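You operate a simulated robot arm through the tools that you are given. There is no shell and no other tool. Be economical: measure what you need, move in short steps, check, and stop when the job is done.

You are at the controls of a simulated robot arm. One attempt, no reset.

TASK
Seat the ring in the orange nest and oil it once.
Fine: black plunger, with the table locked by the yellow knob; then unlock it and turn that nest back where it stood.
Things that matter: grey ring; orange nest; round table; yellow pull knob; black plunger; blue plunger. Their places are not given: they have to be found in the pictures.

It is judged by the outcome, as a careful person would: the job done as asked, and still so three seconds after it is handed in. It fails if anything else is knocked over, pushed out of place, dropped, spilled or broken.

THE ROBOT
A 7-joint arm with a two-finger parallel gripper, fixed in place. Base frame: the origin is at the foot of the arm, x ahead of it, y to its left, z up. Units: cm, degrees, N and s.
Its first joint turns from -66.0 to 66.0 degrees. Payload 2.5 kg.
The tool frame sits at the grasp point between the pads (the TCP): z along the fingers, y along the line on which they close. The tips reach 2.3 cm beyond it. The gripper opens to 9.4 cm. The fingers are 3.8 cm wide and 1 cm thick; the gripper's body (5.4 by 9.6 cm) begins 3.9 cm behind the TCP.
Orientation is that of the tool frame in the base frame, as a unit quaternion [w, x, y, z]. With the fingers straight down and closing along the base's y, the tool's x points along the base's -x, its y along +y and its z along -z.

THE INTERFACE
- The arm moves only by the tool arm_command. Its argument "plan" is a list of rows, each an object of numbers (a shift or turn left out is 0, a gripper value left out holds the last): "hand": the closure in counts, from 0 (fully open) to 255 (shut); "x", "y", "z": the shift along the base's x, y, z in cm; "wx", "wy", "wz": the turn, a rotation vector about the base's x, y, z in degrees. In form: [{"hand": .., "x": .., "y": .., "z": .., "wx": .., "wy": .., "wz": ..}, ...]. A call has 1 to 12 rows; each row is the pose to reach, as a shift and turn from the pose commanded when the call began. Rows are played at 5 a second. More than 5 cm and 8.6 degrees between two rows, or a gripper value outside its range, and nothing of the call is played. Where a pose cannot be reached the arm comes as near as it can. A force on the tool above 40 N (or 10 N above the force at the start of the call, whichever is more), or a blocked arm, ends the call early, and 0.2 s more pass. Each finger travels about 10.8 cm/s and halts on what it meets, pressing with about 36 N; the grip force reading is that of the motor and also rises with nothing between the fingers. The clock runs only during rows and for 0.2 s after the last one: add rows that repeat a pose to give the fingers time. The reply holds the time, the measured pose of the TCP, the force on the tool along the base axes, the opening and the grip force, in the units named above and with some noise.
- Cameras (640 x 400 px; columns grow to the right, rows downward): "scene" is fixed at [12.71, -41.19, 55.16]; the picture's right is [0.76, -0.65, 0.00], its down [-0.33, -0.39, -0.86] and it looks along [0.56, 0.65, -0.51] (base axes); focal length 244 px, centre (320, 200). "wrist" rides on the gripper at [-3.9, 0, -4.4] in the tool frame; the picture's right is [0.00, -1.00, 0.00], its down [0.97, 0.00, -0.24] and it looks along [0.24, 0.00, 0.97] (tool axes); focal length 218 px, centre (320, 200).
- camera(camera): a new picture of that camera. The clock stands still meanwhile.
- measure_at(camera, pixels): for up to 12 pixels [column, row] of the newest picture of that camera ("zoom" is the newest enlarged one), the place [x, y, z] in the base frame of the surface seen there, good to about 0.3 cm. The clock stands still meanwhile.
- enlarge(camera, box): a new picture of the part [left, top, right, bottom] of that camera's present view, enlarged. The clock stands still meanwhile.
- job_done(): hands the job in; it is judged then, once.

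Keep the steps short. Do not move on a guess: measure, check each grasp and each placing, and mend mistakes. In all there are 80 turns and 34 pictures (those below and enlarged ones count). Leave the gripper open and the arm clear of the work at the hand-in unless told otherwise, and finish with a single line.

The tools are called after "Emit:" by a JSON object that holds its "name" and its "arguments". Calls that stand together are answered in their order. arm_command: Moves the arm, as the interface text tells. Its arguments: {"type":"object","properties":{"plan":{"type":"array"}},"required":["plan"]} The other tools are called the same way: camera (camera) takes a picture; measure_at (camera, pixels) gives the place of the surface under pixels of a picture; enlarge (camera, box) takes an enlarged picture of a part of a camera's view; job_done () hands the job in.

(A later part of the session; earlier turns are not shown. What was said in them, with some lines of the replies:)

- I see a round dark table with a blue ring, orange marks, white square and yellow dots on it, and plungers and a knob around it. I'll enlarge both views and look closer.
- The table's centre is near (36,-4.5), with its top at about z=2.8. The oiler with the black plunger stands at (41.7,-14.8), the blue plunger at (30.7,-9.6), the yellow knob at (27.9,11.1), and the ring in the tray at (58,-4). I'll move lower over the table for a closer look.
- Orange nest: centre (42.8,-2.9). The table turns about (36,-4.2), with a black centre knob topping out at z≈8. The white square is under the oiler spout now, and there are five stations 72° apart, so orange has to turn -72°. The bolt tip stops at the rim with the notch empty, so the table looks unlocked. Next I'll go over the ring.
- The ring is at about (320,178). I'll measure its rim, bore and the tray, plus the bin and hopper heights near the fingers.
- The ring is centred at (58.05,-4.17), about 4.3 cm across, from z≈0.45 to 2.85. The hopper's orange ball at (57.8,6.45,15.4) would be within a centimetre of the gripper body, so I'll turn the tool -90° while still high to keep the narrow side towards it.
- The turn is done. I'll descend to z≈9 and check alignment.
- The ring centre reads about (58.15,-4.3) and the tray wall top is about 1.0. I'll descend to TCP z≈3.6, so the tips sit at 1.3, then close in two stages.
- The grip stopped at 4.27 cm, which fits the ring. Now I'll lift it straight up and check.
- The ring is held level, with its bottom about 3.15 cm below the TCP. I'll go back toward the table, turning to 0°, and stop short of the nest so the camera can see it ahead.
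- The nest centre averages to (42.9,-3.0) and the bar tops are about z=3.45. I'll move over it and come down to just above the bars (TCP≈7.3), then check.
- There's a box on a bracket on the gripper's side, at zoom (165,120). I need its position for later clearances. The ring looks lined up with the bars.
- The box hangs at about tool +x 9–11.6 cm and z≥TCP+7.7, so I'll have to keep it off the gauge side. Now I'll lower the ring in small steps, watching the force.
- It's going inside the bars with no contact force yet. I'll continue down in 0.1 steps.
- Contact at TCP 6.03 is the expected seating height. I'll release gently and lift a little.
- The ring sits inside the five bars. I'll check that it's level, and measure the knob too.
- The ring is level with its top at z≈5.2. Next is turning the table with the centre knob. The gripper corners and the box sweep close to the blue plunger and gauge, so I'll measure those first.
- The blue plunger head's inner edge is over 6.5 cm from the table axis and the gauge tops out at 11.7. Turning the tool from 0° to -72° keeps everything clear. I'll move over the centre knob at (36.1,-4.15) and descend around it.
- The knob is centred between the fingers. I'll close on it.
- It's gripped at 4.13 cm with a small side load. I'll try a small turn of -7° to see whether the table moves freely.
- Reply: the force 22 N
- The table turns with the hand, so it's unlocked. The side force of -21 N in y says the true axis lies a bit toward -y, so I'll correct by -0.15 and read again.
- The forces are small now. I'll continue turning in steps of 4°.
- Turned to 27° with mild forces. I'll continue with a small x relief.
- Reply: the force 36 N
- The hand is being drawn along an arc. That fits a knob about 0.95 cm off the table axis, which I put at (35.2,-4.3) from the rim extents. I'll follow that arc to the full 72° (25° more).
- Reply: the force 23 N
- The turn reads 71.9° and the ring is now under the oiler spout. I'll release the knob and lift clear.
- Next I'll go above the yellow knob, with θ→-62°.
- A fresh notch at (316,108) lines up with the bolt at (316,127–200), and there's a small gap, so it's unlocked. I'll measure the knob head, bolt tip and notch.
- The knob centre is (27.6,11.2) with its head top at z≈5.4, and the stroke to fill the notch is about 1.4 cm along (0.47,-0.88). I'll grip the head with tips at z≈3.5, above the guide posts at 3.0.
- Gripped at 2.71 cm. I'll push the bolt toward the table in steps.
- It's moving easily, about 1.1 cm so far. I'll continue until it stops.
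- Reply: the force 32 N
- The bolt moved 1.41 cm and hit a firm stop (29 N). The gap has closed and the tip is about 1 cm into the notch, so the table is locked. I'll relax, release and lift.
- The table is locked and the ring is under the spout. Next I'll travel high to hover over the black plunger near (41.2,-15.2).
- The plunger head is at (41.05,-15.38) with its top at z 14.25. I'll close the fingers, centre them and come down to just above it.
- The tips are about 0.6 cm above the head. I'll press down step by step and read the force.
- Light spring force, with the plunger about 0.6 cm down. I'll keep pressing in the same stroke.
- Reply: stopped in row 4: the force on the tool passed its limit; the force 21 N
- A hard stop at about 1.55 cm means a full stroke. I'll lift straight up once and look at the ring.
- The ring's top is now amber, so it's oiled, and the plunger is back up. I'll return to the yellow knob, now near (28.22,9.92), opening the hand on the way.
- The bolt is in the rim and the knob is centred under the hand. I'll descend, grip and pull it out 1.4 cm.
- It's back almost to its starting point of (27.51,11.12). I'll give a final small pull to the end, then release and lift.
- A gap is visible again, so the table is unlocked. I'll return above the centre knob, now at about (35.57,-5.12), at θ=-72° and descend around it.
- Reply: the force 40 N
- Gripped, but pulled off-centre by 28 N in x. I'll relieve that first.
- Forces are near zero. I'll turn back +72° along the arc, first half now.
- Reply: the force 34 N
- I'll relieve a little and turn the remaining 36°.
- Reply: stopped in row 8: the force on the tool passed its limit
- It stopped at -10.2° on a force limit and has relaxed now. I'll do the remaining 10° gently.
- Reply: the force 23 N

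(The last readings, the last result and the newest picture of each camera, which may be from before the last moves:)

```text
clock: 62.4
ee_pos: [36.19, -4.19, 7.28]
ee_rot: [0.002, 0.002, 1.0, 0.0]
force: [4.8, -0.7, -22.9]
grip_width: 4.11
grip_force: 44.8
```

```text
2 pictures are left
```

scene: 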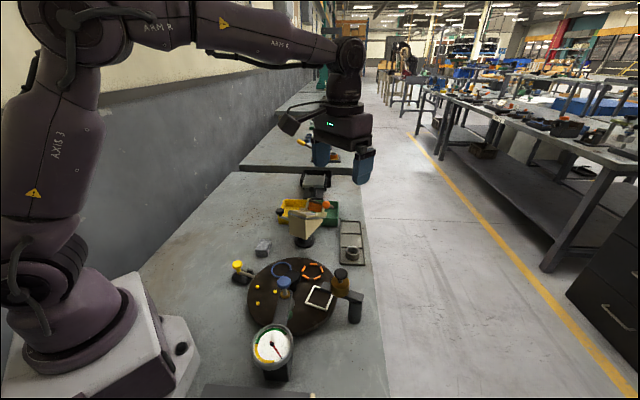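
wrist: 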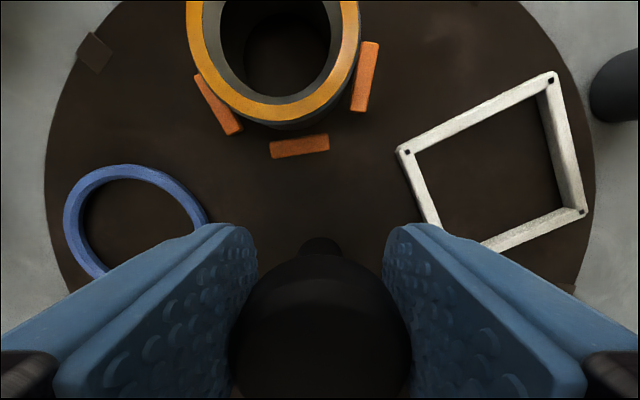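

The angle reads -0.2° and the nest picture matches the start view within a few pixels. I'll release the knob and lift away.

Emit:
{"name": "arm_command", "arguments": {"plan": [{"z": 0.1, "hand": 255}, {"hand": 140, "z": 0.1}, {"hand": 60, "z": 0.1}, {"hand": 60, "z": 0.1}, {"z": 4}, {"z": 8}, {"z": 12}, {"z": 16.5, "x": 1.5}, {"z": 17.1, "x": 3.7, "y": -0.9, "hand": 0}, {"z": 17.1, "x": 3.7, "y": -0.9, "hand": 0}, {"z": 17.1, "x": 3.7, "y": -0.9, "hand": 0}]}}

Emit:
{"name": "camera", "arguments": {"camera": "wrist"}}

```text
clock: 64.8
ee_pos: [39.84, -5.2, 24.43]
ee_rot: [0.002, 0.001, 1.0, 0.0]
force: [0.7, -0.7, 0.4]
grip_width: 9.39
grip_force: 0.1
```

```text
1 pictures are left
```

wrist: 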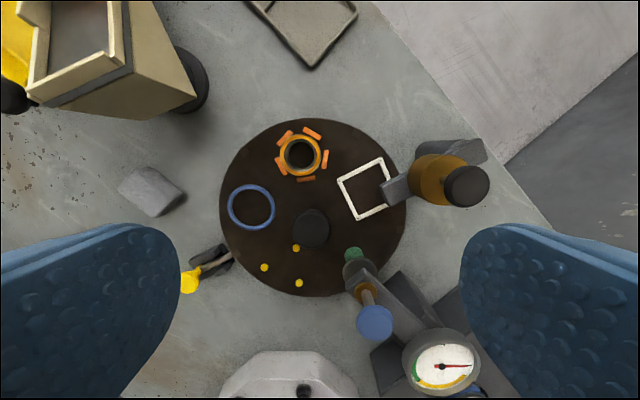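

This matches the start view: the orange nest is back in place with the oiled ring in it, the bolt is out, and the hand is open and clear. I'll hand it in.

Emit:
{"name": "job_done", "arguments": {}}

```text
The job is handed in.
```

The ring is seated in the orange nest and was oiled once with the table locked; the table is now unlocked and that nest is back where it stood.
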